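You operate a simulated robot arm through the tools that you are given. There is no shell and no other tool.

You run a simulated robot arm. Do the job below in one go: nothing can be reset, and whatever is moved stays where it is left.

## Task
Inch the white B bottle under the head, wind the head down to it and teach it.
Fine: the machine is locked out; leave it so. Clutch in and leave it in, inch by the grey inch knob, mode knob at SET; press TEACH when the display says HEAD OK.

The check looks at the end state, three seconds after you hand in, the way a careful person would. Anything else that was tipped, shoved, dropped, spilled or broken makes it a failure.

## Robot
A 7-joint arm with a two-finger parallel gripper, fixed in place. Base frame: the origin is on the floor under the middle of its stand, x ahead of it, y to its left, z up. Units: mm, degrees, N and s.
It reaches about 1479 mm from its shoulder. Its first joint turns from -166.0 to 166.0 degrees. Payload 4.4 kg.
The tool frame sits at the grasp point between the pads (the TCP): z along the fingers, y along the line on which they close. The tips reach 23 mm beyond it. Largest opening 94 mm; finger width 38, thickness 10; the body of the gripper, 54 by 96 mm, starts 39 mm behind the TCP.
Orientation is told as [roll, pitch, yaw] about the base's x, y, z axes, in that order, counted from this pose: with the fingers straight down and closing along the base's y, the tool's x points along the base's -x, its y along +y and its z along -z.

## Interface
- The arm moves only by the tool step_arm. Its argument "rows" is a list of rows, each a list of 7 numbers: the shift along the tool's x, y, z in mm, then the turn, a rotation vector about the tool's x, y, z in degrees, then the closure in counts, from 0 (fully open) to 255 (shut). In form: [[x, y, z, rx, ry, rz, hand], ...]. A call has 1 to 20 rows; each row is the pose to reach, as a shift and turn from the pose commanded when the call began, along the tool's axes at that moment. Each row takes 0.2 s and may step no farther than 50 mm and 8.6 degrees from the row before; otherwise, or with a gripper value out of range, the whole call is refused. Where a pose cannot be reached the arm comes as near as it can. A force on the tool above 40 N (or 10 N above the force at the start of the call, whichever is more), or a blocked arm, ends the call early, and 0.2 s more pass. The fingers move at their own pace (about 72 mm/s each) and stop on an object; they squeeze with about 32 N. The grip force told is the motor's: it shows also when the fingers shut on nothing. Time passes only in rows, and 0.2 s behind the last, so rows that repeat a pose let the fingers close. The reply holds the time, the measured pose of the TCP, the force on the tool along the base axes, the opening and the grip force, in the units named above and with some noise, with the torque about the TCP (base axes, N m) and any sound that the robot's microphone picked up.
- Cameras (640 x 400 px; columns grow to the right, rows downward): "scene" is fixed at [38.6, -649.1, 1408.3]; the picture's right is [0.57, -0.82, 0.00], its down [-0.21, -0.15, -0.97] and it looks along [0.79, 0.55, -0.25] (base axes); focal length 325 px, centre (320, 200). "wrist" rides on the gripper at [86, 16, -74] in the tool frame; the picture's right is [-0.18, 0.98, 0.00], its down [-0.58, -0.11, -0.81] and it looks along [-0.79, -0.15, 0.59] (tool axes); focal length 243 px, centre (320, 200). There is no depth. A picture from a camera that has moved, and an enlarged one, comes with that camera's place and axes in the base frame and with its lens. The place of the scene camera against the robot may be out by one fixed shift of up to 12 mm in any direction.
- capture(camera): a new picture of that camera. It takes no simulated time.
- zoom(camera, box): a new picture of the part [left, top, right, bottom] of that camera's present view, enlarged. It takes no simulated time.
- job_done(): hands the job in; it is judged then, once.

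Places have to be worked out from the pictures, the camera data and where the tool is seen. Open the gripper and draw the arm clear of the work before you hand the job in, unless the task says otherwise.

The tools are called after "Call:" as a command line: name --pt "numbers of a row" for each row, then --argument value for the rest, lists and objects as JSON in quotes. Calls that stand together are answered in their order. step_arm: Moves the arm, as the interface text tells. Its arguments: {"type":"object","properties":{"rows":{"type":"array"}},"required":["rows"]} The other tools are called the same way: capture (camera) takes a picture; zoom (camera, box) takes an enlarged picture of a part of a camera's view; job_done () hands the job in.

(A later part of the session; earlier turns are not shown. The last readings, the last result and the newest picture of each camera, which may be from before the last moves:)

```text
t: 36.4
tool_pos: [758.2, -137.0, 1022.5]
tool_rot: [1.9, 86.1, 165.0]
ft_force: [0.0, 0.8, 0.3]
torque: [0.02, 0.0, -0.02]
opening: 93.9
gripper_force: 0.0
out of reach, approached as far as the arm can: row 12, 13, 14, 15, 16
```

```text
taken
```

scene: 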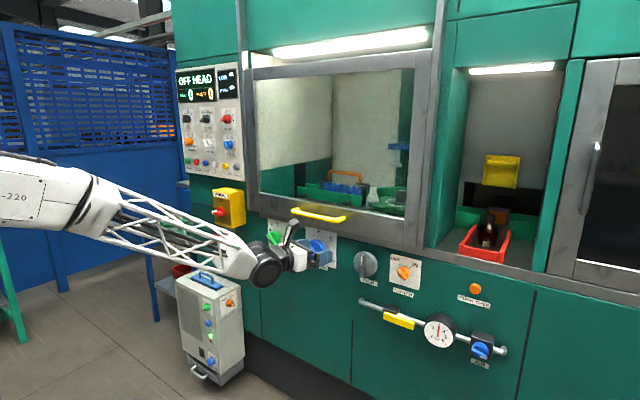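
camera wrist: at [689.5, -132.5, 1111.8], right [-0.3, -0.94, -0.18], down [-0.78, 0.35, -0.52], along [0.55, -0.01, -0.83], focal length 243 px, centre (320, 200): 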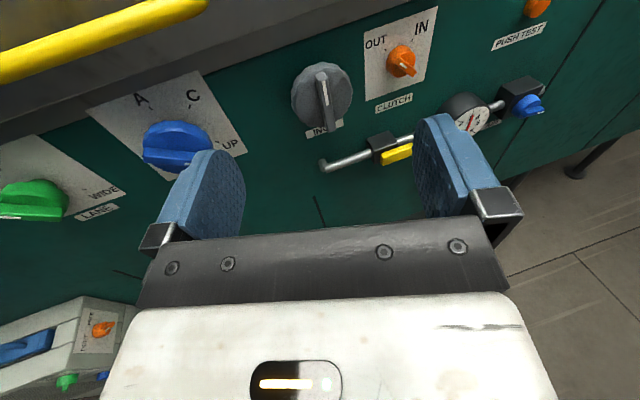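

Now I swing the hand to point to the right (−y), keeping it in free space well in front of the machine.

Call:
step_arm --pt "2.3 37 -12 -8.1 0.4 0.3 0" --pt "4.6 74 -24 -16.2 0.8 0.6 0" --pt "6.9 111 -36 -24.4 1.2 0.9 0" --pt "9.2 149 -47 -32.5 1.6 1.2 0" --pt "11.5 186 -59 -40.6 2.1 1.5 0" --pt "13.7 224 -71 -48.7 2.5 1.8 0" --pt "16 261 -83 -56.9 2.9 2.1 0" --pt "18.3 299 -95 -65 3.3 2.4 0" --pt "20.6 336 -106 -73.1 3.7 2.7 0"

Call:
capture --camera "scene"

```text
t: 38.4
tool_pos: [563.7, -429.7, 1047.7]
tool_rot: [-105.6, 89.6, -15.2]
ft_force: [0.2, -0.9, -0.4]
torque: [0.01, 0.01, 0.01]
opening: 94.0
gripper_force: 0.1
```

```text
taken
```

scene: 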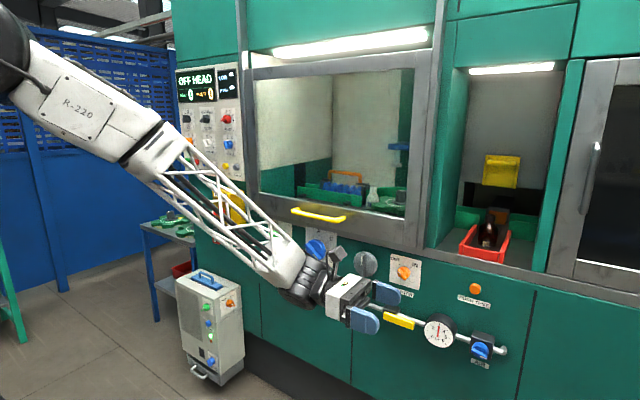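

That pose was reached cleanly. Next I swing the hand down, then to the left, then forward again, so the wrist comes round on its natural side; first the hand goes to pointing down.

Call:
step_arm --pt "-17 1 -26 0 -8.2 0 0" --pt "-34 2 -52 0 -16.4 0 0" --pt "-51 2 -79 0 -24.6 0 0" --pt "-68 3 -105 0 -32.8 0 0" --pt "-85 4 -132 0 -41 0 0" --pt "-102 5 -158 0 -49.2 0 0" --pt "-120 6 -184 0 -57.4 0 0" --pt "-137 7 -211 0 -65.6 0 0" --pt "-154 8 -237 0 -73.8 0 0" --pt "-171 8 -264 0 -82 0 0" --pt "-188 9 -290 0 -90 0 0"

Call:
capture --camera "scene"

```text
t: 40.8
tool_pos: [553.1, -140.7, 859.9]
tool_rot: [-0.4, 0.1, 90.6]
ft_force: [0.2, 0.4, 0.7]
torque: [0.0, 0.0, 0.01]
opening: 93.7
gripper_force: 0.0
```

```text
taken
```

scene: 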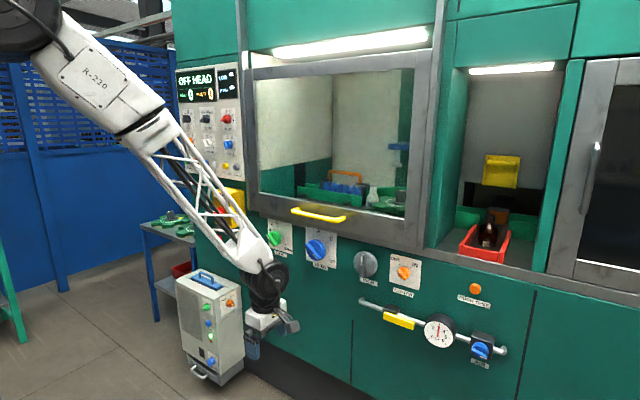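

The hand points down with the elbow up. I now swing it on to point left.

Call:
step_arm --pt "-26 0 -26 0 -8.2 0 0" --pt "-53 0 -53 0 -16.4 0 0" --pt "-79 0 -79 0 -24.6 0 0" --pt "-106 0 -105 0 -32.8 0 0" --pt "-132 0 -132 0 -41 0 0" --pt "-159 0 -158 0 -49.2 0 0" --pt "-185 0 -185 0 -57.4 0 0" --pt "-212 0 -211 0 -65.6 0 0" --pt "-238 0 -237 0 -73.8 0 0" --pt "-265 0 -264 0 -82 0 0" --pt "-291 0 -290 0 -90 0 0"

Call:
capture --camera "scene"

```text
t: 43.2
tool_pos: [547.7, 151.6, 1149.4]
tool_rot: [-92.0, -89.5, -177.5]
ft_force: [0.3, 0.2, 0.0]
torque: [0.0, 0.0, 0.0]
opening: 94.1
gripper_force: 0.1
```

```text
taken
```

scene: 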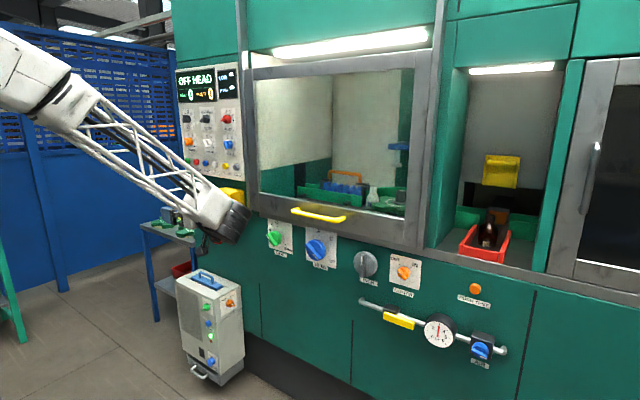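

Now I swing the hand forward while carrying it to the right, aiming to arrive in front of the clutch pointing straight ahead.

Call:
step_arm --pt "15 -23 -35 6.9 0 0 0" --pt "31 -46 -70 13.8 0 0 0" --pt "46 -70 -104 20.8 0 0 0" --pt "61 -93 -139 27.7 0 0 0" --pt "77 -116 -174 34.6 0 0 0" --pt "92 -139 -209 41.5 0 0 0" --pt "107 -163 -243 48.5 0 0 0" --pt "122 -186 -278 55.4 0 0 0" --pt "138 -209 -313 62.3 0 0 0" --pt "153 -232 -348 69.2 0 0 0" --pt "168 -256 -382 76.2 0 0 0" --pt "184 -279 -417 83.1 0 0 0" --pt "199 -302 -452 90 0 0 0"

Call:
capture --camera "scene"

Call:
capture --camera "wrist"

```text
t: 46.0
tool_pos: [856.9, -298.9, 952.8]
tool_rot: [-160.8, -89.5, 161.3]
ft_force: [-0.6, 0.9, -0.3]
torque: [-0.02, 0.04, 0.0]
opening: 93.9
gripper_force: 0.0
```

```text
taken
```

scene: 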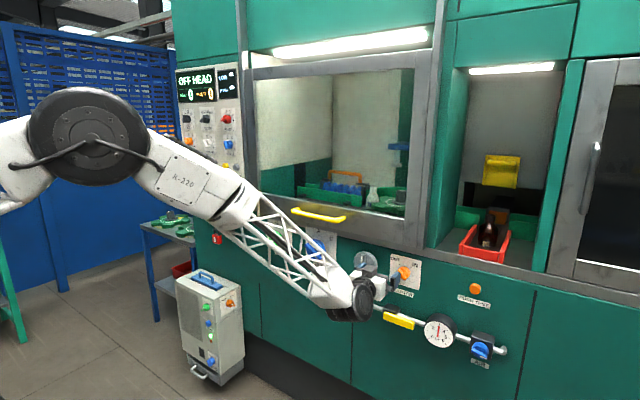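

```text
taken
camera wrist: at [783.6, -283.6, 865.6], right [-0.01, 0.98, 0.18], down [-0.81, -0.11, 0.58], along [0.59, -0.14, 0.8], focal length 243 px, centre (320, 200)
```

wrist: 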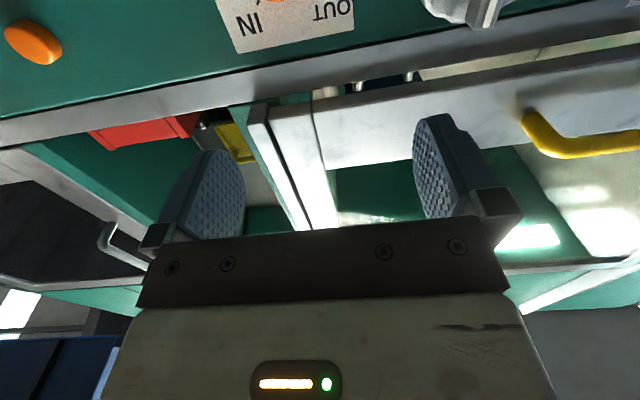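

The hand now points straight ahead at (857, -299, 953) without hitting limits. I roll clockwise so the camera comes to the upper left, in line with the clutch wing, and lower to the clutch height.

Call:
step_arm --pt "3 -1 0 0 0 8.4 0" --pt "6 -2 0 0 0 16.8 0" --pt "9 -3 0 0 0 25.2 0" --pt "12 -4 0 0 0 33.6 0" --pt "15 -5 0 0 0 42 0" --pt "18 -6 0 0 0 50.4 0" --pt "21 -7 0 0 0 58.8 0" --pt "24 -8 0 0 0 67.2 0" --pt "27 -9 0 0 0 75.6 0" --pt "30 -10 0 0 0 84 0" --pt "33 -11 0 0 0 92.4 0" --pt "36 -12 0 0 0 100.8 0" --pt "39 -12 0 0 0 109.2 0" --pt "42 -12 0 0 0 117.6 0" --pt "45 -12 0 0 0 126 0" --pt "47 -12 0 0 0 134 0"

Call:
capture --camera "wrist"

Call:
zoom --camera "wrist" --box '[200, 0, 440, 150]'

```text
t: 49.4
tool_pos: [856.7, -311.4, 907.3]
tool_rot: [90.5, 44.1, -88.9]
ft_force: [-0.3, 0.1, -0.4]
torque: [-0.03, 0.01, 0.01]
opening: 93.7
gripper_force: 0.2
```

```text
taken
camera wrist: at [782.2, -260.1, 977.2], right [0.0, -0.82, 0.58], down [-0.8, -0.35, -0.49], along [0.6, -0.46, -0.65], focal length 243 px, centre (320, 200)
```

wrist: 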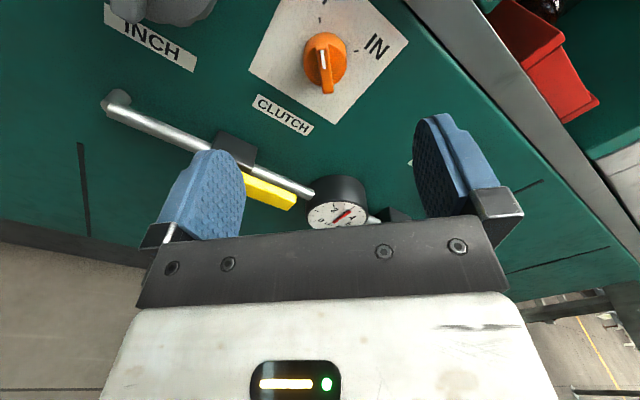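

```text
2.67 times, centred on (320, 75) of wrist
camera zoom: at [782.2, -260.1, 977.2], right [0.0, -0.82, 0.58], down [-0.8, -0.35, -0.49], along [0.6, -0.46, -0.65], focal length 647 px, centre (320, 533)
```

zoom: 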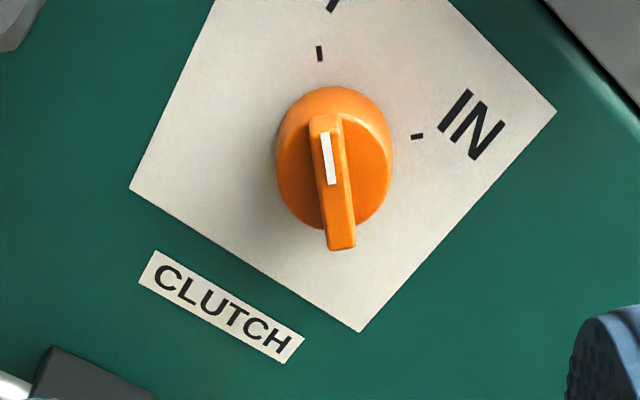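

The clutch axis works out at (y, z)≈(-324, 895) with the panel at x≈1029 and the wing front near x≈1007, wing at -45° (OUT). I narrow the fingers and approach to x≈960.

Call:
step_arm --pt "-6 0.1 30 0 0 0.5 60" --pt "-12 0.2 60 0 0 1 119" --pt "-19 0.4 90 0 0 1 119" --pt "-19 0.4 103 0 0 1 119" --pt "-19 0.4 103 0 0 1 119"

Call:
capture --camera "wrist"

Call:
zoom --camera "wrist" --box '[200, 50, 440, 200]'

```text
t: 50.6
tool_pos: [960.3, -324.4, 894.7]
tool_rot: [90.6, 44.8, -89.0]
ft_force: [0.3, 0.2, -1.0]
torque: [0.0, 0.01, 0.01]
opening: 50.1
gripper_force: 0.2
```

```text
taken
camera wrist: at [886.0, -274.1, 965.7], right [0.0, -0.82, 0.57], down [-0.8, -0.34, -0.49], along [0.6, -0.45, -0.66], focal length 243 px, centre (320, 200)
```

wrist: 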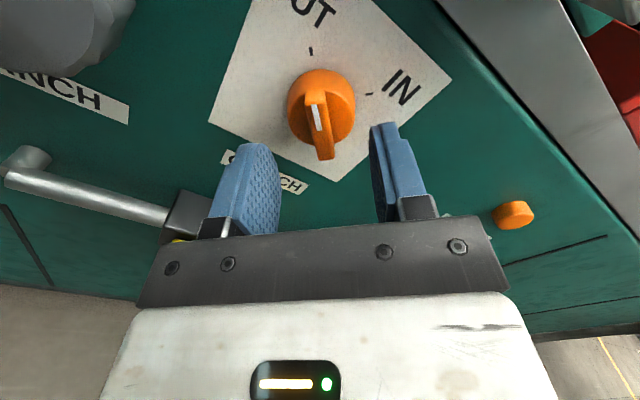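

```text
2.67 times, centred on (320, 125) of wrist
camera zoom: at [886.0, -274.1, 965.7], right [0.0, -0.82, 0.57], down [-0.8, -0.34, -0.49], along [0.6, -0.45, -0.66], focal length 647 px, centre (320, 400)
```

zoom: 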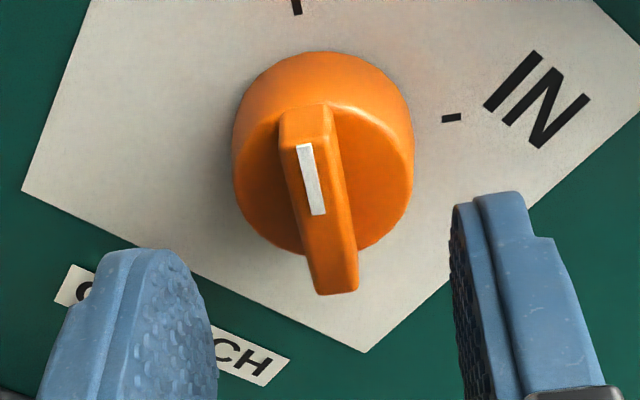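

The wing is centred between the fingers, its front at x≈1005. I advance to x≈993 and close.

Call:
step_arm --pt "0 0 12 0 0 0 119" --pt "0 0 22 0 0 0 119" --pt "0 0 29 0 0 0 119" --pt "0 0 33 0 0 0 119" --pt "0 0 33 0 0 0 150" --pt "0 0 33 0 0 0 180" --pt "0 0 33 0 0 0 210" --pt "0 0 33 0 0 0 240" --pt "0 0 33 0 0 0 255" --pt "0 0 33 0 0 0 255"

Call:
capture --camera "wrist"

```text
t: 52.8
tool_pos: [993.3, -325.0, 895.3]
tool_rot: [90.7, 45.0, -89.1]
ft_force: [4.7, -34.5, 11.1]
torque: [0.23, -0.13, -0.94]
opening: 39.4
gripper_force: 44.9
```

```text
taken
camera wrist: at [918.3, -274.9, 966.8], right [0.0, -0.82, 0.57], down [-0.8, -0.34, -0.49], along [0.6, -0.45, -0.66], focal length 243 px, centre (320, 200)
```

wrist: 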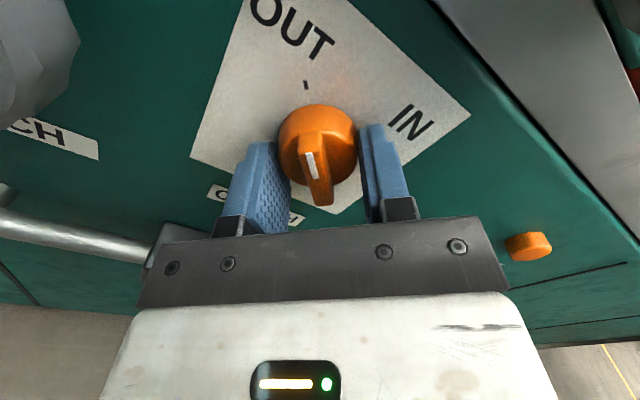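

The fingers closed on the round body (39 mm) rather than the wing, so I'm too deep. I open, back off 12 mm and close again on the wing.

Call:
step_arm --pt "0 0 0 0 0 0 119" --pt "0 0 0 0 0 0 119" --pt "0 0 -6 0 0 0 119" --pt "0 0 -12 0 0 0 119" --pt "0 0 -12 0 0 0 160" --pt "0 0 -12 0 0 0 200" --pt "0 0 -12 0 0 0 230" --pt "0 0 -12 0 0 0 255" --pt "0 0 -12 0 0 0 255"

Call:
capture --camera "wrist"

```text
t: 54.8
tool_pos: [981.3, -323.6, 896.0]
tool_rot: [90.8, 44.8, -88.9]
ft_force: [1.3, -26.8, 19.8]
torque: [0.2, -0.42, -0.7]
opening: 37.3
gripper_force: 45.4
```

```text
taken
camera wrist: at [906.5, -274.5, 967.1], right [0.0, -0.82, 0.57], down [-0.8, -0.34, -0.5], along [0.6, -0.45, -0.66], focal length 243 px, centre (320, 200)
```

wrist: 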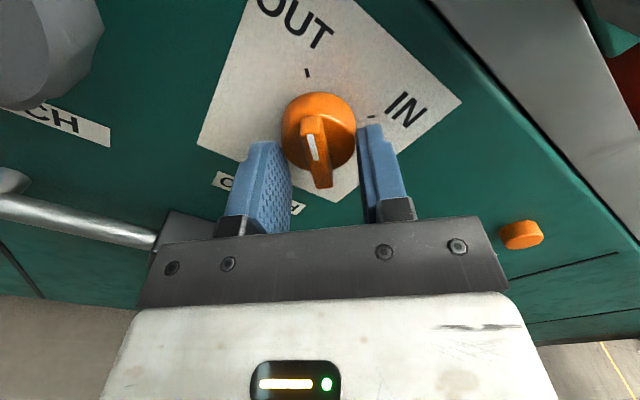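

Still on the tapered body at 37 mm. The knob is taller than I judged, so I back off another 14 mm and try the wing again.

Call:
step_arm --pt "0 0 0 0 0 0 119" --pt "0 0 0 0 0 0 119" --pt "0 0 -7 0 0 0 119" --pt "0 0 -14 0 0 0 119" --pt "0 0 -14 0 0 0 160" --pt "0 0 -14 0 0 0 200" --pt "0 0 -14 0 0 0 230" --pt "0 0 -14 0 0 0 255" --pt "0 0 -14 0 0 0 255"

Call:
capture --camera "wrist"

```text
t: 56.8
tool_pos: [966.0, -324.1, 896.5]
tool_rot: [90.9, 44.9, -88.9]
ft_force: [-4.7, -22.3, 13.0]
torque: [0.27, -0.01, -0.73]
opening: 9.9
gripper_force: 45.1
```

```text
taken
camera wrist: at [892.5, -274.9, 966.7], right [0.0, -0.82, 0.57], down [-0.8, -0.34, -0.49], along [0.6, -0.45, -0.66], focal length 243 px, centre (320, 200)
```

wrist: 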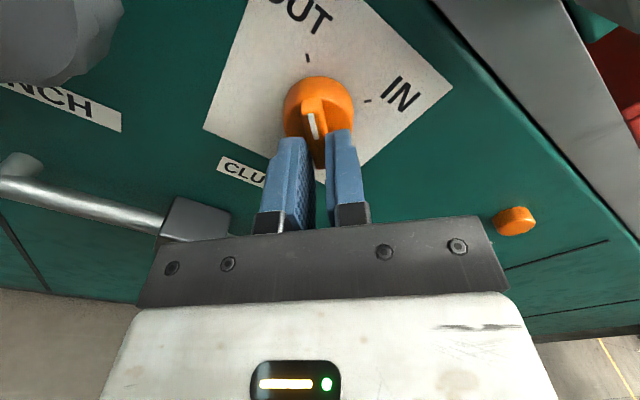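

The wing is held (9.9 mm). I turn clockwise 90° toward IN, with a small sideways correction.

Call:
step_arm --pt "-0.1 0.8 0 0 0 7.5 255" --pt "-0.1 0.8 0 0 0 15 255" --pt "-0.1 0.8 0 0 0 22.5 255" --pt "-0.1 0.8 0 0 0 30 255" --pt "-0.1 0.8 0 0 0 37.5 255" --pt "-0.1 0.8 0 0 0 45 255"

Call:
step_arm --pt "0 0 0 0 0 7.5 255" --pt "0 0 0 0 0 15 255" --pt "0 0 0 0 0 22.5 255" --pt "0 0 0 0 0 30 255" --pt "0 0 0 0 0 37.5 255" --pt "0 0 0 0 0 45 255"

Call:
capture --camera "wrist"

Call:
capture --camera "scene"

```text
t: 58.1
tool_pos: [966.8, -321.6, 894.4]
tool_rot: [95.3, 85.3, -83.9]
ft_force: [-16.9, 7.5, 4.6]
torque: [-0.04, -0.33, 0.21]
opening: 9.9
gripper_force: 45.1
stopped in row 6: the force on the tool passed its limit at 44 N (the readings are from after the stop); the commanded pose is now the measured one
```

```text
t: 58.9
tool_pos: [967.9, -318.4, 893.5]
tool_rot: [-91.9, 76.8, 89.3]
ft_force: [-9.8, 5.8, 3.1]
torque: [0.02, -0.17, 0.11]
opening: 9.6
gripper_force: 45.2
stopped in row 3: the force on the tool passed its limit at 43 N (the readings are from after the stop); the commanded pose is now the measured one
```

```text
taken
camera wrist: at [893.9, -355.8, 973.5], right [0.02, -0.92, -0.4], down [-0.81, 0.22, -0.55], along [0.59, 0.33, -0.73], focal length 243 px, centre (320, 200)
```

wrist: 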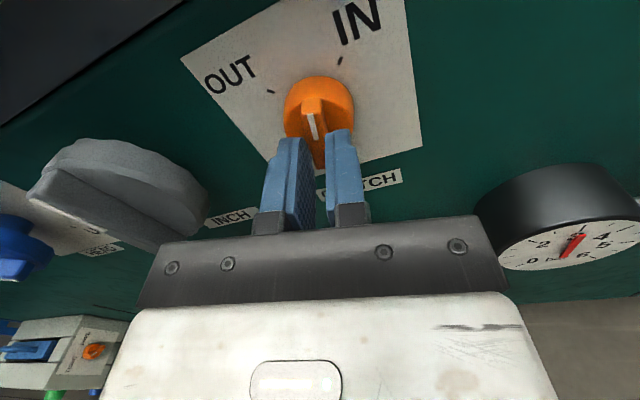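

```text
taken
```

scene: 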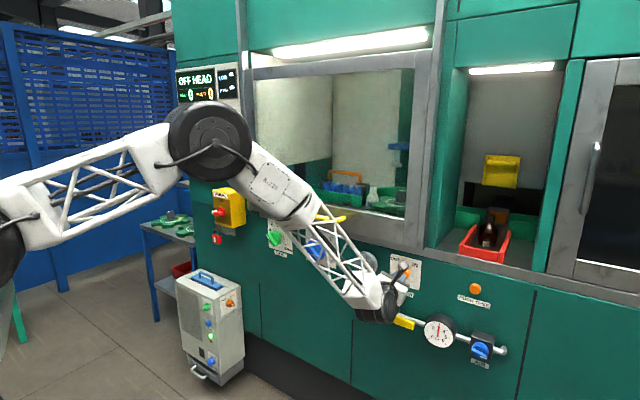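

The turn got to about +13° and stopped on the force limit, with the hand drifting sideways. I look closely to judge the alignment with the knob axis.

Call:
zoom --camera "wrist" --box '[200, 30, 440, 180]'

Call:
zoom --camera "scene" --box '[340, 230, 460, 330]'

```text
2.67 times, centred on (320, 105) of wrist
camera zoom: at [893.9, -355.8, 973.5], right [0.02, -0.92, -0.4], down [-0.81, 0.22, -0.55], along [0.59, 0.33, -0.73], focal length 647 px, centre (320, 453)
```

zoom: 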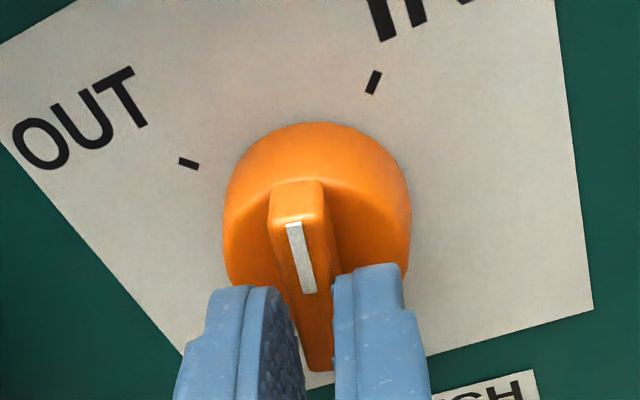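

```text
4.00 times, centred on (400, 280) of scene
camera zoom: at [38.6, -649.1, 1408.3], right [0.57, -0.82, 0.0], down [-0.21, -0.15, -0.97], along [0.79, 0.55, -0.25], focal length 1302 px, centre (0, -120)
```

zoom: 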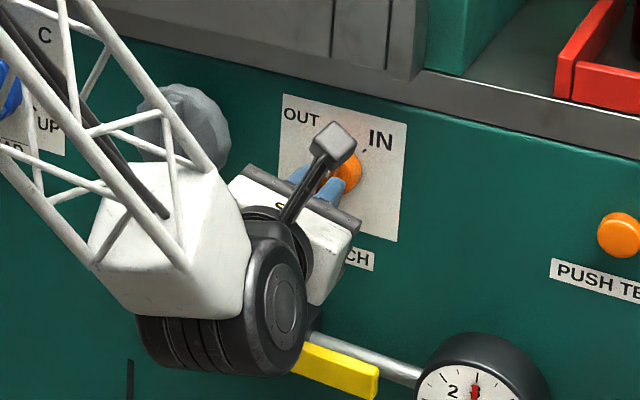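

Combining the views, the clutch axis is really at about (y, z)=(-321, 900) with the panel at x≈1018, so I was gripping a few mm low. I open slightly, shift up along the wing by 6.5 mm, straighten the hand, and re-grip.

Call:
step_arm --pt "0 0 0 0 0 0 200" --pt "0 0 0 0 0 0 190" --pt "3 0.4 0 -0.6 -0.1 0 190" --pt "6.5 0.9 0 -1.2 -0.2 0 190" --pt "6.5 0.9 0 -1.2 -0.2 0 220" --pt "6.5 0.9 0 -1.2 -0.2 0 255" --pt "6.5 0.9 0 -1.2 -0.2 0 255"

Call:
zoom --camera "wrist" --box '[200, 30, 440, 180]'

```text
t: 60.6
tool_pos: [968.3, -321.3, 901.0]
tool_rot: [-89.8, 76.9, 90.1]
ft_force: [-12.3, 9.3, 5.8]
torque: [0.05, -0.27, 0.19]
opening: 9.8
gripper_force: 45.4
stopped in row 7: the force on the tool passed its limit at 41 N (the readings are from after the stop); the commanded pose is now the measured one
```

```text
2.67 times, centred on (320, 105) of wrist
camera zoom: at [894.2, -355.6, 980.6], right [0.0, -0.92, -0.4], down [-0.81, 0.24, -0.54], along [0.59, 0.32, -0.74], focal length 647 px, centre (320, 453)
```

zoom: 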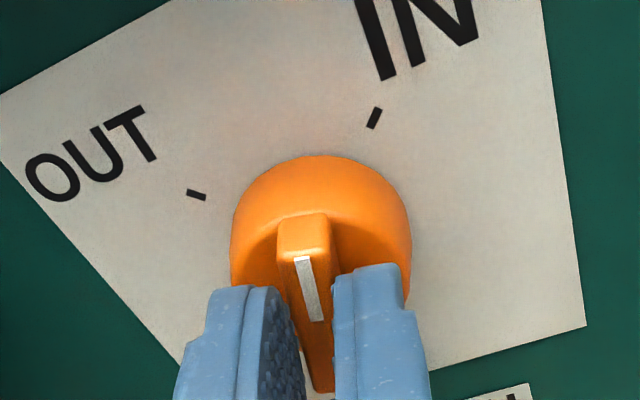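

Gripped again, now nearly on axis. I continue turning clockwise the remaining ~32°.

Call:
step_arm --pt "0 -0.5 0 0 0 6 255" --pt "0 -0.5 0 0 0 12 255" --pt "0 -0.5 0 0 0 18 255" --pt "0 -0.5 0 0 0 24 255" --pt "0 -0.5 0 0 0 30 255" --pt "0 -0.5 0 0 0 33 255"

Call:
zoom --camera "wrist" --box '[200, 30, 440, 180]'

```text
t: 62.0
tool_pos: [967.2, -320.6, 900.5]
tool_rot: [-89.8, 43.8, 89.9]
ft_force: [-3.2, -8.9, -3.8]
torque: [-1.16, -0.25, -0.47]
opening: 9.9
gripper_force: 45.2
```

```text
2.67 times, centred on (320, 105) of wrist
camera zoom: at [894.1, -394.2, 948.0], right [0.0, -0.55, -0.84], down [-0.81, 0.5, -0.32], along [0.59, 0.67, -0.44], focal length 647 px, centre (320, 453)
```

zoom: 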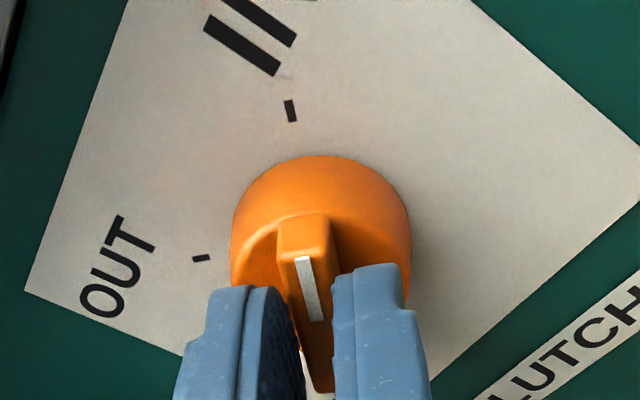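

The knob is now at about +45° with the turning torque rising, which looks like the IN stop. I release, back off and check.

Call:
step_arm --pt "0 0 0 0 0 -1 220" --pt "0 0 0 0 0 -1 170" --pt "0 0 0 0 0 -1 119" --pt "0 0 -10 0 0 -1 119" --pt "0 0 -35 0 0 -1 119" --pt "0 0 -65 0 0 -1 119" --pt "0 0 -90 0 0 -1 119"

Call:
capture --camera "wrist"

Call:
zoom --camera "wrist" --box '[220, 0, 420, 125]'

Call:
capture --camera "scene"

```text
t: 63.6
tool_pos: [877.7, -319.6, 900.3]
tool_rot: [-89.9, 44.9, 90.0]
ft_force: [0.4, 0.4, 0.7]
torque: [0.0, 0.02, 0.01]
opening: 49.9
gripper_force: 0.1
```

```text
taken
camera wrist: at [803.7, -393.0, 949.5], right [0.0, -0.56, -0.83], down [-0.81, 0.49, -0.33], along [0.59, 0.67, -0.45], focal length 243 px, centre (320, 200)
```

wrist: 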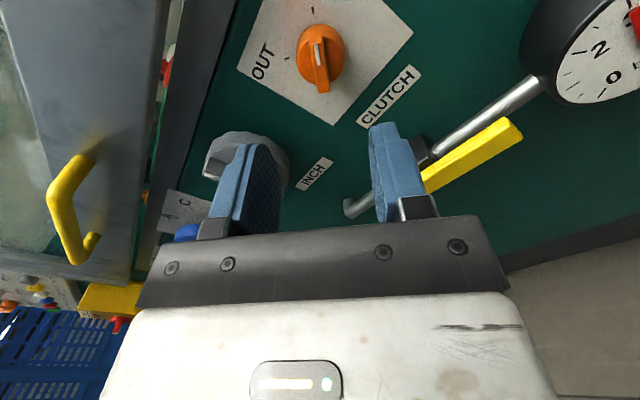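

```text
3.20 times, centred on (320, 62) of wrist
camera zoom: at [803.7, -393.0, 949.5], right [0.0, -0.56, -0.83], down [-0.81, 0.49, -0.33], along [0.59, 0.67, -0.45], focal length 776 px, centre (320, 640)
```

zoom: 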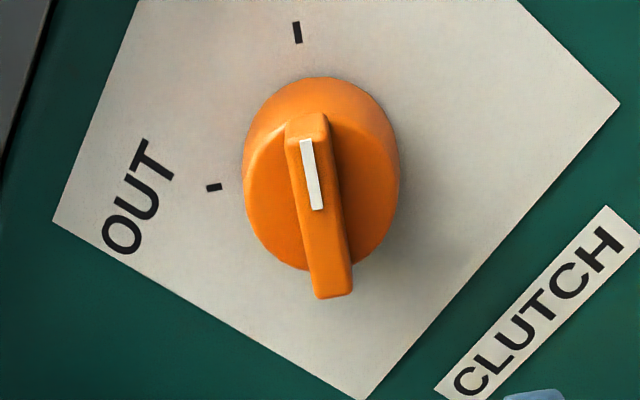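

```text
taken
```

scene: 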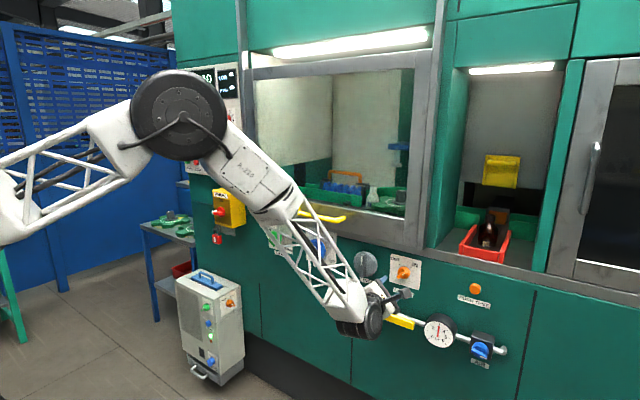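

CLUTCH is at IN. Next I move left in front of the INCH knob with the camera on top to measure it.

Call:
step_arm --pt "-10 -22 -5 0 0 -7.5 80" --pt "-21 -45 -10 0 0 -15 40" --pt "-32 -67 -15 0 0 -22.5 0" --pt "-43 -90 -20 0 0 -30 0" --pt "-53 -112 -25 0 0 -37.5 0" --pt "-64 -134 -28 0 0 -45 0"

Call:
capture --camera "wrist"

Call:
zoom --camera "wrist" --box '[200, 0, 440, 150]'

```text
t: 65.0
tool_pos: [849.4, -178.7, 950.6]
tool_rot: [6.4, 89.9, -173.7]
ft_force: [0.2, 0.5, 0.5]
torque: [-0.03, 0.0, 0.01]
opening: 94.0
gripper_force: 0.2
```

```text
taken
camera wrist: at [776.1, -195.4, 1036.4], right [0.0, -0.98, -0.18], down [-0.81, 0.11, -0.58], along [0.59, 0.15, -0.79], focal length 243 px, centre (320, 200)
```

wrist: 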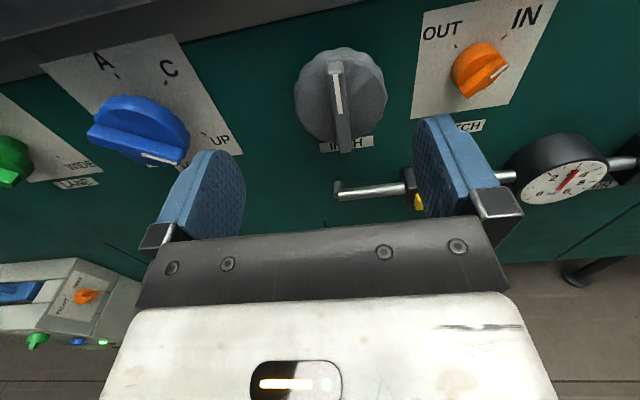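

```text
2.67 times, centred on (320, 75) of wrist
camera zoom: at [776.1, -195.4, 1036.4], right [0.0, -0.98, -0.18], down [-0.81, 0.11, -0.58], along [0.59, 0.15, -0.79], focal length 647 px, centre (320, 533)
```

zoom: 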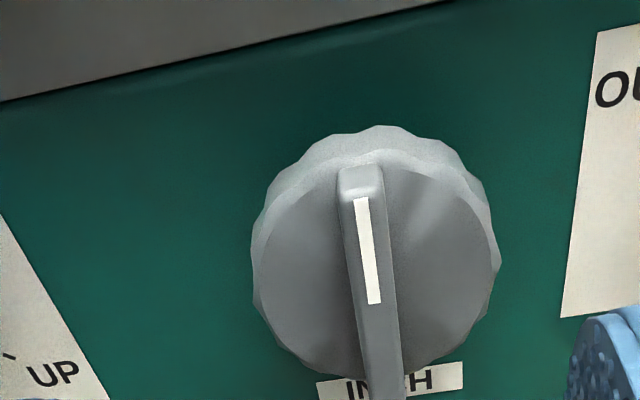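

INCH's wing points straight up; its front is at x≈965, spanning z≈861–947, so its axis is at about (y, z)=(-190, 904). I first take a close reference view of the star wheel, then approach the knob.

Call:
zoom --camera "scene" --box '[360, 170, 420, 220]'

Call:
step_arm --pt "-12 3 15 0 0 0 60" --pt "-24 6 30 0 0 0 119" --pt "-36 9 45 0 0 0 119" --pt "-46.6 11.3 60 0 0 0 119" --pt "-46.6 11.3 70 0 0 0 119"

Call:
capture --camera "wrist"

```text
8.00 times, centred on (390, 195) of scene
camera zoom: at [38.6, -649.1, 1408.3], right [0.57, -0.82, 0.0], down [-0.21, -0.15, -0.97], along [0.79, 0.55, -0.25], focal length 2603 px, centre (-240, 240)
```

zoom: 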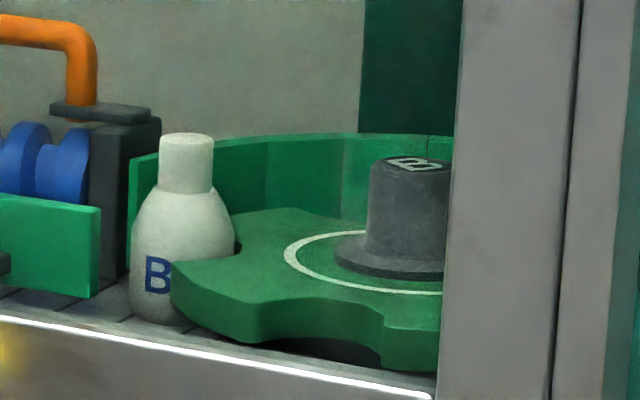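

```text
t: 66.2
tool_pos: [918.9, -191.8, 904.3]
tool_rot: [-77.6, 89.9, 102.3]
ft_force: [0.2, -0.5, 0.0]
torque: [-0.01, 0.02, -0.03]
opening: 50.1
gripper_force: 0.1
```

```text
taken
camera wrist: at [846.7, -207.6, 989.0], right [0.0, -0.98, -0.19], down [-0.81, 0.11, -0.58], along [0.59, 0.15, -0.79], focal length 243 px, centre (320, 200)
```

wrist: 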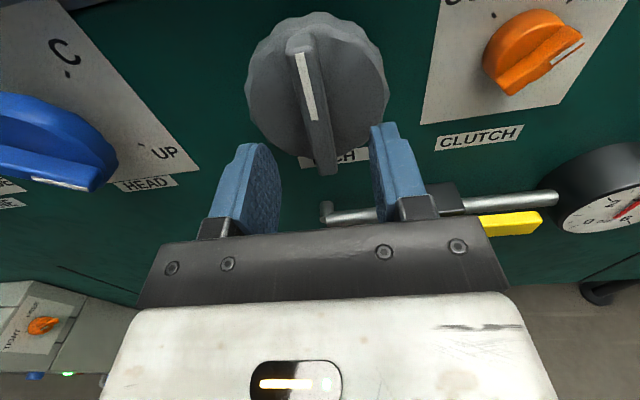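

The wing is centred at y≈-190.3, z≈904.5. I go in to x≈955 and close on it.

Call:
step_arm --pt "0 -1.5 12 0 0 0 119" --pt "0 -1.5 24 0 0 0 119" --pt "0 -1.5 32 0 0 0 119" --pt "0 -1.5 36 0 0 0 119" --pt "0 -1.5 36 0 0 0 160" --pt "0 -1.5 36 0 0 0 190" --pt "0 -1.5 36 0 0 0 220" --pt "0 -1.5 36 0 0 0 255" --pt "0 -1.5 36 0 0 0 255"

Call:
capture --camera "wrist"

```text
t: 67.2
tool_pos: [954.1, -189.2, 903.2]
tool_rot: [-53.9, 89.7, 126.0]
ft_force: [-15.6, 2.3, 1.3]
torque: [-0.01, -0.34, 0.37]
opening: 35.8
gripper_force: 0.6
stopped in row 5: the force on the tool passed its limit at 55 N (the readings are from after the stop); the commanded pose is now the measured one
```

```text
taken
camera wrist: at [880.4, -206.0, 988.1], right [0.0, -0.98, -0.19], down [-0.81, 0.11, -0.58], along [0.59, 0.15, -0.79], focal length 243 px, centre (320, 200)
```

wrist: 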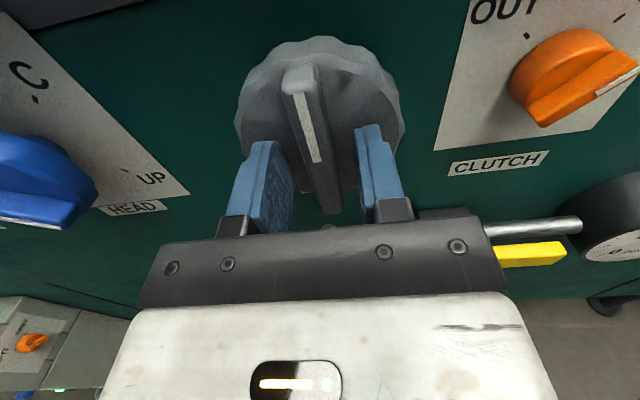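

The fingertips touched the disc face at about x=977. I back off 5 mm and close on the wing.

Call:
step_arm --pt "0 0.3 -3 0 0 0 150" --pt "0 0.3 -5 0 0 0 150" --pt "0 0.3 -5 0 0 0 180" --pt "0 0.3 -5 0 0 0 210" --pt "0 0.3 -5 0 0 0 240" --pt "0 0.3 -5 0 0 0 255" --pt "0 0.3 -5 0 0 0 255"

Call:
zoom --camera "wrist" --box '[200, 30, 440, 180]'

Call:
zoom --camera "scene" --box '[360, 170, 420, 220]'

```text
t: 68.8
tool_pos: [950.7, -190.4, 903.0]
tool_rot: [-59.0, 89.8, 121.0]
ft_force: [-1.9, 1.0, 1.1]
torque: [-0.01, 0.04, 0.1]
opening: 13.9
gripper_force: 45.1
```

```text
2.67 times, centred on (320, 105) of wrist
camera zoom: at [875.9, -206.4, 988.7], right [0.0, -0.98, -0.19], down [-0.81, 0.11, -0.58], along [0.59, 0.15, -0.79], focal length 647 px, centre (320, 453)
```

zoom: 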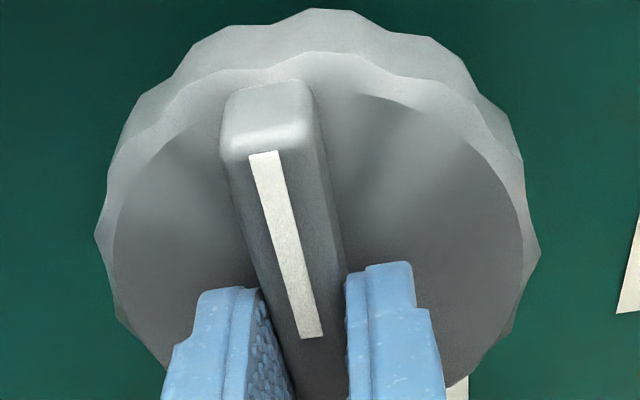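

```text
8.00 times, centred on (390, 195) of scene
camera zoom: at [38.6, -649.1, 1408.3], right [0.57, -0.82, 0.0], down [-0.21, -0.15, -0.97], along [0.79, 0.55, -0.25], focal length 2603 px, centre (-240, 240)
```

zoom: 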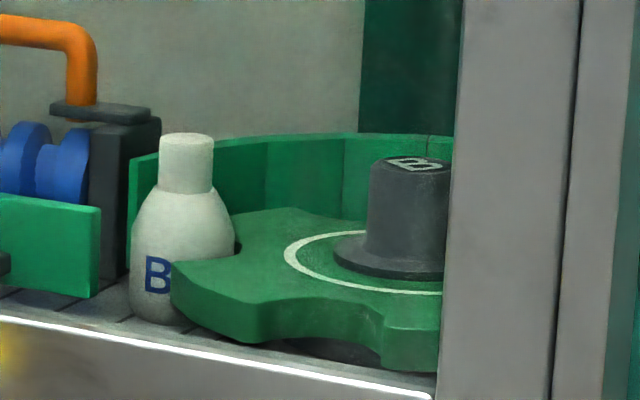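

The wing is held cleanly with near-zero force. I make a small test turn of +6° clockwise and see which way the star moves.

Call:
step_arm --pt "0 0 0 0 0 3 255" --pt "0 0 0 0 0 6 255" --pt "0 0 0 0 0 6 255"

Call:
zoom --camera "scene" --box '[360, 170, 420, 220]'

Call:
capture --camera "scene"

```text
t: 69.6
tool_pos: [948.7, -189.8, 904.0]
tool_rot: [-89.4, 83.9, 90.7]
ft_force: [-9.3, 8.3, 5.3]
torque: [-0.2, 0.47, 0.29]
opening: 14.0
gripper_force: 45.3
```

```text
8.00 times, centred on (390, 195) of scene
camera zoom: at [38.6, -649.1, 1408.3], right [0.57, -0.82, 0.0], down [-0.21, -0.15, -0.97], along [0.79, 0.55, -0.25], focal length 2603 px, centre (-240, 240)
```

zoom: 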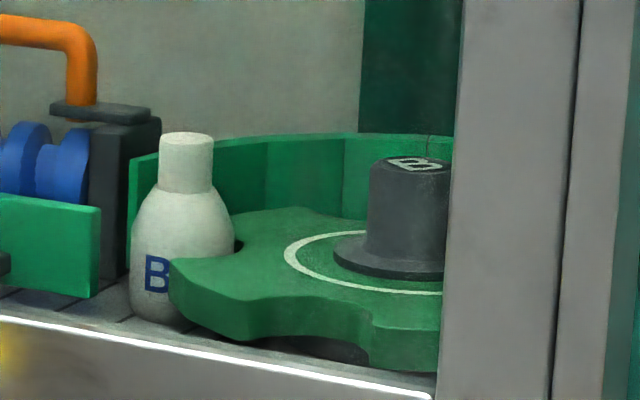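

```text
taken
```

scene: 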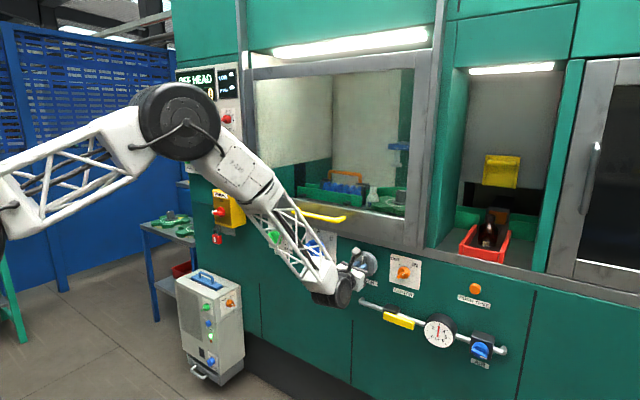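

Clockwise moves the star the right way, with the bottle heading toward the rear guide, at roughly 0.6 of the knob's angle. I continue clockwise gently in small steps.

Call:
step_arm --pt "0 -0.3 0 0 0 3 255" --pt "0 -0.3 0 0 0 6 255" --pt "0 -0.3 0 0 0 9 255" --pt "0 -0.3 0 0 0 12 255" --pt "0 -0.3 0 0 0 15 255" --pt "0 -0.3 0 0 0 18 255" --pt "0 -0.3 0 0 0 21 255" --pt "0 -0.3 0 0 0 24 255" --pt "0 -0.3 0 0 0 24 255"

Call:
zoom --camera "scene" --box '[360, 170, 420, 220]'

Call:
zoom --camera "wrist" --box '[200, 30, 440, 180]'

```text
t: 71.6
tool_pos: [948.3, -189.0, 903.3]
tool_rot: [-89.9, 60.0, 90.1]
ft_force: [6.4, 23.2, 4.0]
torque: [-0.24, 1.16, 1.06]
opening: 14.1
gripper_force: 45.1
```

```text
8.00 times, centred on (390, 195) of scene
camera zoom: at [38.6, -649.1, 1408.3], right [0.57, -0.82, 0.0], down [-0.21, -0.15, -0.97], along [0.79, 0.55, -0.25], focal length 2603 px, centre (-240, 240)
```

zoom: 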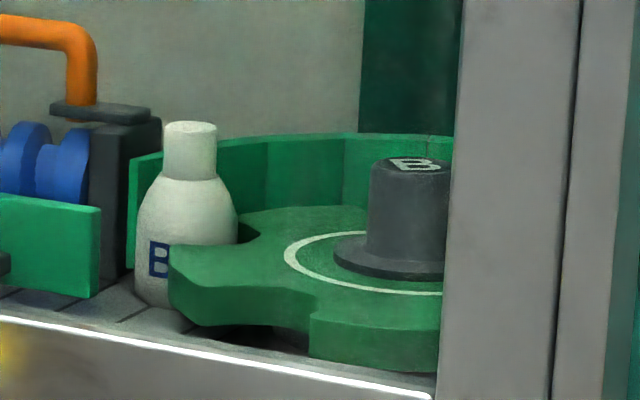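

```text
2.67 times, centred on (320, 105) of wrist
camera zoom: at [875.8, -246.6, 969.1], right [0.0, -0.76, -0.65], down [-0.81, 0.39, -0.45], along [0.59, 0.53, -0.61], focal length 647 px, centre (320, 453)
```

zoom: 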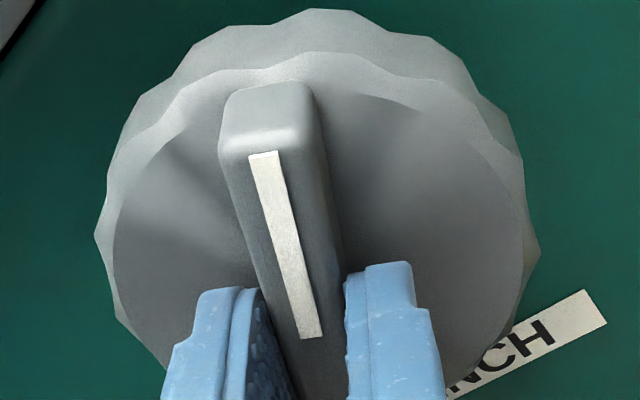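

The bottle and star follow smoothly: 30° of knob gave about 18° of star. I continue to about 60° with a small sideways correction.

Call:
step_arm --pt "-0.2 -0.6 0 0 0 3 255" --pt "-0.3 -0.8 0 0 0 6 255" --pt "-0.3 -0.8 0 0 0 9 255" --pt "-0.3 -0.8 0 0 0 12 255" --pt "-0.3 -0.8 0 0 0 15 255" --pt "-0.3 -0.8 0 0 0 18 255" --pt "-0.3 -0.8 0 0 0 21 255" --pt "-0.3 -0.8 0 0 0 24 255" --pt "-0.3 -0.8 0 0 0 27 255" --pt "-0.3 -0.8 0 0 0 30 255" --pt "-0.3 -0.8 0 0 0 30 255"

Call:
zoom --camera "scene" --box '[360, 170, 420, 220]'

Call:
zoom --camera "scene" --box '[170, 60, 250, 110]'

```text
t: 74.2
tool_pos: [949.3, -190.0, 904.5]
tool_rot: [-90.0, 29.9, 90.0]
ft_force: [-11.1, 6.9, 4.9]
torque: [-0.25, -0.23, -0.35]
opening: 13.8
gripper_force: 45.0
stopped in row 11: the force on the tool passed its limit at 40 N (the readings are from after the stop); the commanded pose is now the measured one
```

```text
8.00 times, centred on (390, 195) of scene
camera zoom: at [38.6, -649.1, 1408.3], right [0.57, -0.82, 0.0], down [-0.21, -0.15, -0.97], along [0.79, 0.55, -0.25], focal length 2603 px, centre (-240, 240)
```

zoom: 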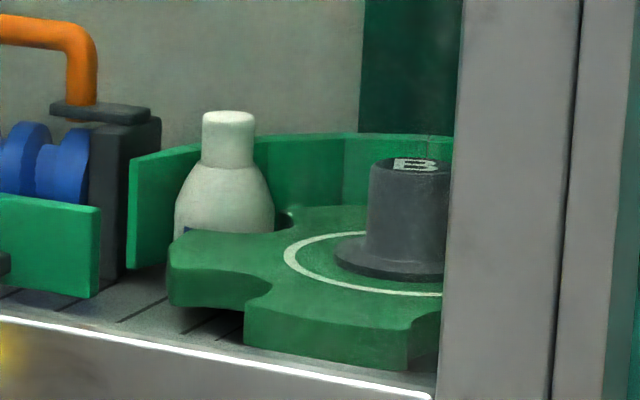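

```text
8.00 times, centred on (210, 85) of scene
camera zoom: at [38.6, -649.1, 1408.3], right [0.57, -0.82, 0.0], down [-0.21, -0.15, -0.97], along [0.79, 0.55, -0.25], focal length 2603 px, centre (1200, 1120)
```

zoom: 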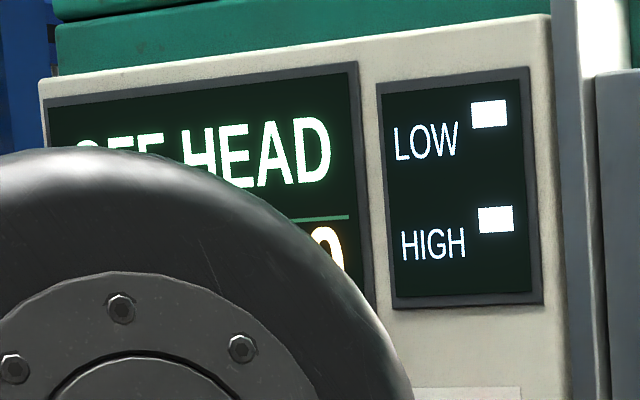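

The bottle has gone about halfway round. The wrist is near its roll limit, so I release, back off, roll back half a turn and re-grip the wing from the other side.

Call:
step_arm --pt "0 0 0 0 0 0 200" --pt "0 0 0 0 0 0 119" --pt "0 0 0 0 0 0 119" --pt "0 0 -12 0 0 0 119" --pt "0 0 -30 0 0 0 119" --pt "0 0 -45 0 0 0 119" --pt "0 0 -45 0 0 -8.4 119" --pt "0 0 -45 0 0 -16.8 119" --pt "0 0 -45 0 0 -25.2 119" --pt "0 0 -45 0 0 -33.6 119" --pt "0 0 -45 0 0 -42 119" --pt "0 0 -45 0 0 -50.4 119" --pt "0 0 -45 0 0 -58.8 119" --pt "0 0 -45 0 0 -67.2 119" --pt "0 0 -45 0 0 -75.6 119" --pt "0 0 -45 0 0 -84 119" --pt "0 0 -45 0 0 -90 119"

Call:
step_arm --pt "0 0 0 0 0 -8.4 119" --pt "0 0 0 0 0 -16.8 119" --pt "0 0 0 0 0 -25.2 119" --pt "0 0 0 0 0 -33.6 119" --pt "0 0 0 0 0 -42 119" --pt "0 0 0 0 0 -50.4 119" --pt "0 0 0 0 0 -58.8 119" --pt "0 0 0 0 0 -67.2 119" --pt "0 0 0 0 0 -75.6 119" --pt "0 0 0 0 0 -84 119" --pt "0 0 0 0 0 -90 119"

Call:
capture --camera "wrist"

Call:
capture --camera "scene"

```text
t: 77.8
tool_pos: [904.0, -188.9, 904.4]
tool_rot: [90.0, 60.0, -90.0]
ft_force: [-0.2, -0.2, -0.6]
torque: [0.0, -0.02, 0.01]
opening: 50.1
gripper_force: 0.0
```

```text
t: 80.2
tool_pos: [905.4, -189.0, 902.5]
tool_rot: [90.0, -30.0, -89.9]
ft_force: [0.1, -0.1, -0.8]
torque: [-0.02, -0.04, 0.0]
opening: 50.0
gripper_force: 0.1
```

```text
taken
camera wrist: at [830.8, -105.9, 873.4], right [0.0, 0.33, 0.94], down [-0.81, -0.56, 0.2], along [0.59, -0.76, 0.27], focal length 243 px, centre (320, 200)
```

wrist: 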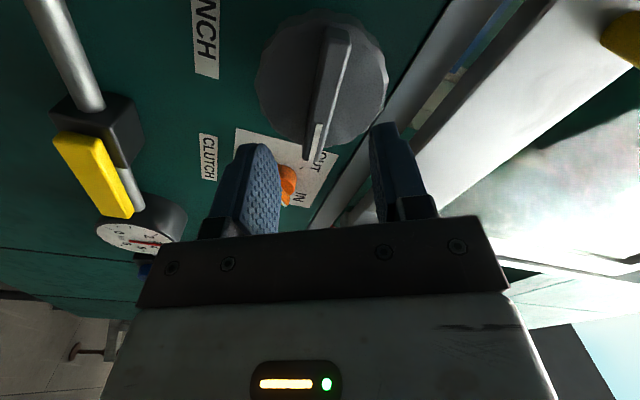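

```text
taken
```

scene: 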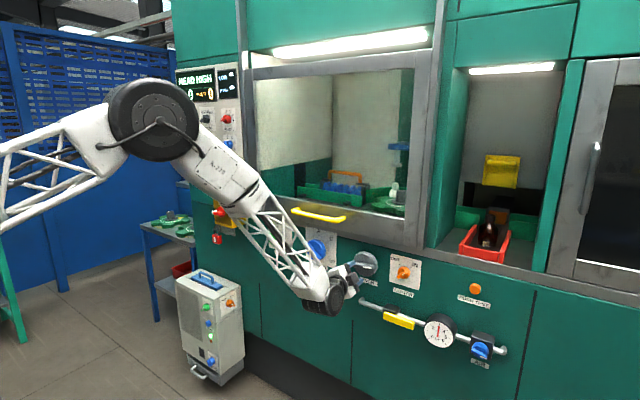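

The display text has changed. I zoom in on the display and the star wheel.

Call:
zoom --camera "scene" --box '[170, 60, 250, 110]'

Call:
zoom --camera "scene" --box '[360, 140, 420, 220]'

Call:
zoom --camera "wrist" --box '[220, 0, 420, 125]'

```text
8.00 times, centred on (210, 85) of scene
camera zoom: at [38.6, -649.1, 1408.3], right [0.57, -0.82, 0.0], down [-0.21, -0.15, -0.97], along [0.79, 0.55, -0.25], focal length 2603 px, centre (1200, 1120)
```

zoom: 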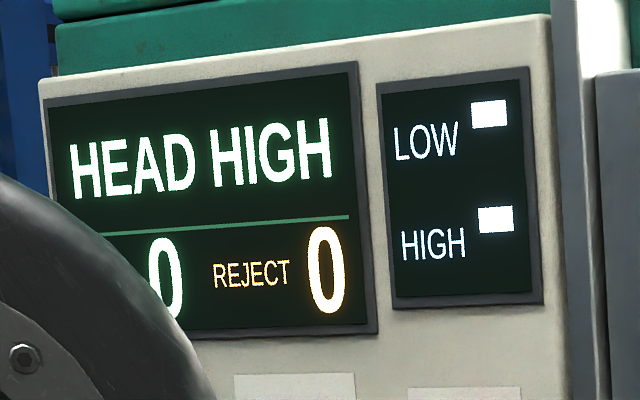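

```text
5.00 times, centred on (390, 180) of scene
camera zoom: at [38.6, -649.1, 1408.3], right [0.57, -0.82, 0.0], down [-0.21, -0.15, -0.97], along [0.79, 0.55, -0.25], focal length 1627 px, centre (-30, 300)
```

zoom: 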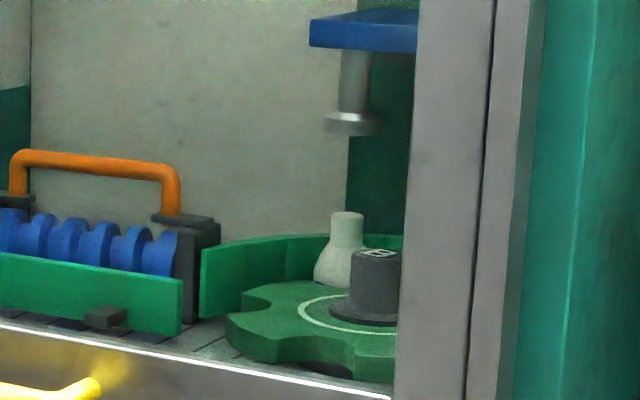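

```text
3.20 times, centred on (320, 62) of wrist
camera zoom: at [830.8, -105.9, 873.4], right [0.0, 0.33, 0.94], down [-0.81, -0.56, 0.2], along [0.59, -0.76, 0.27], focal length 776 px, centre (320, 640)
```

zoom: 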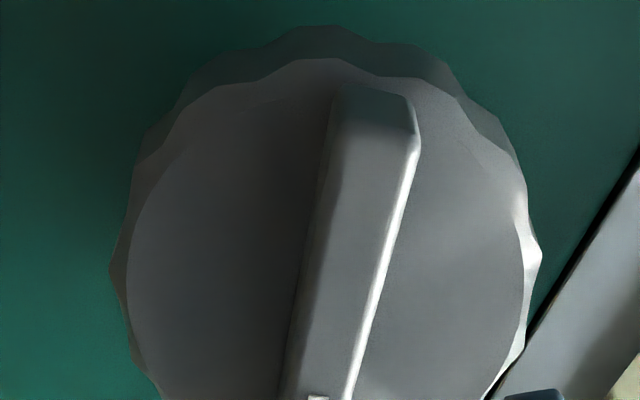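

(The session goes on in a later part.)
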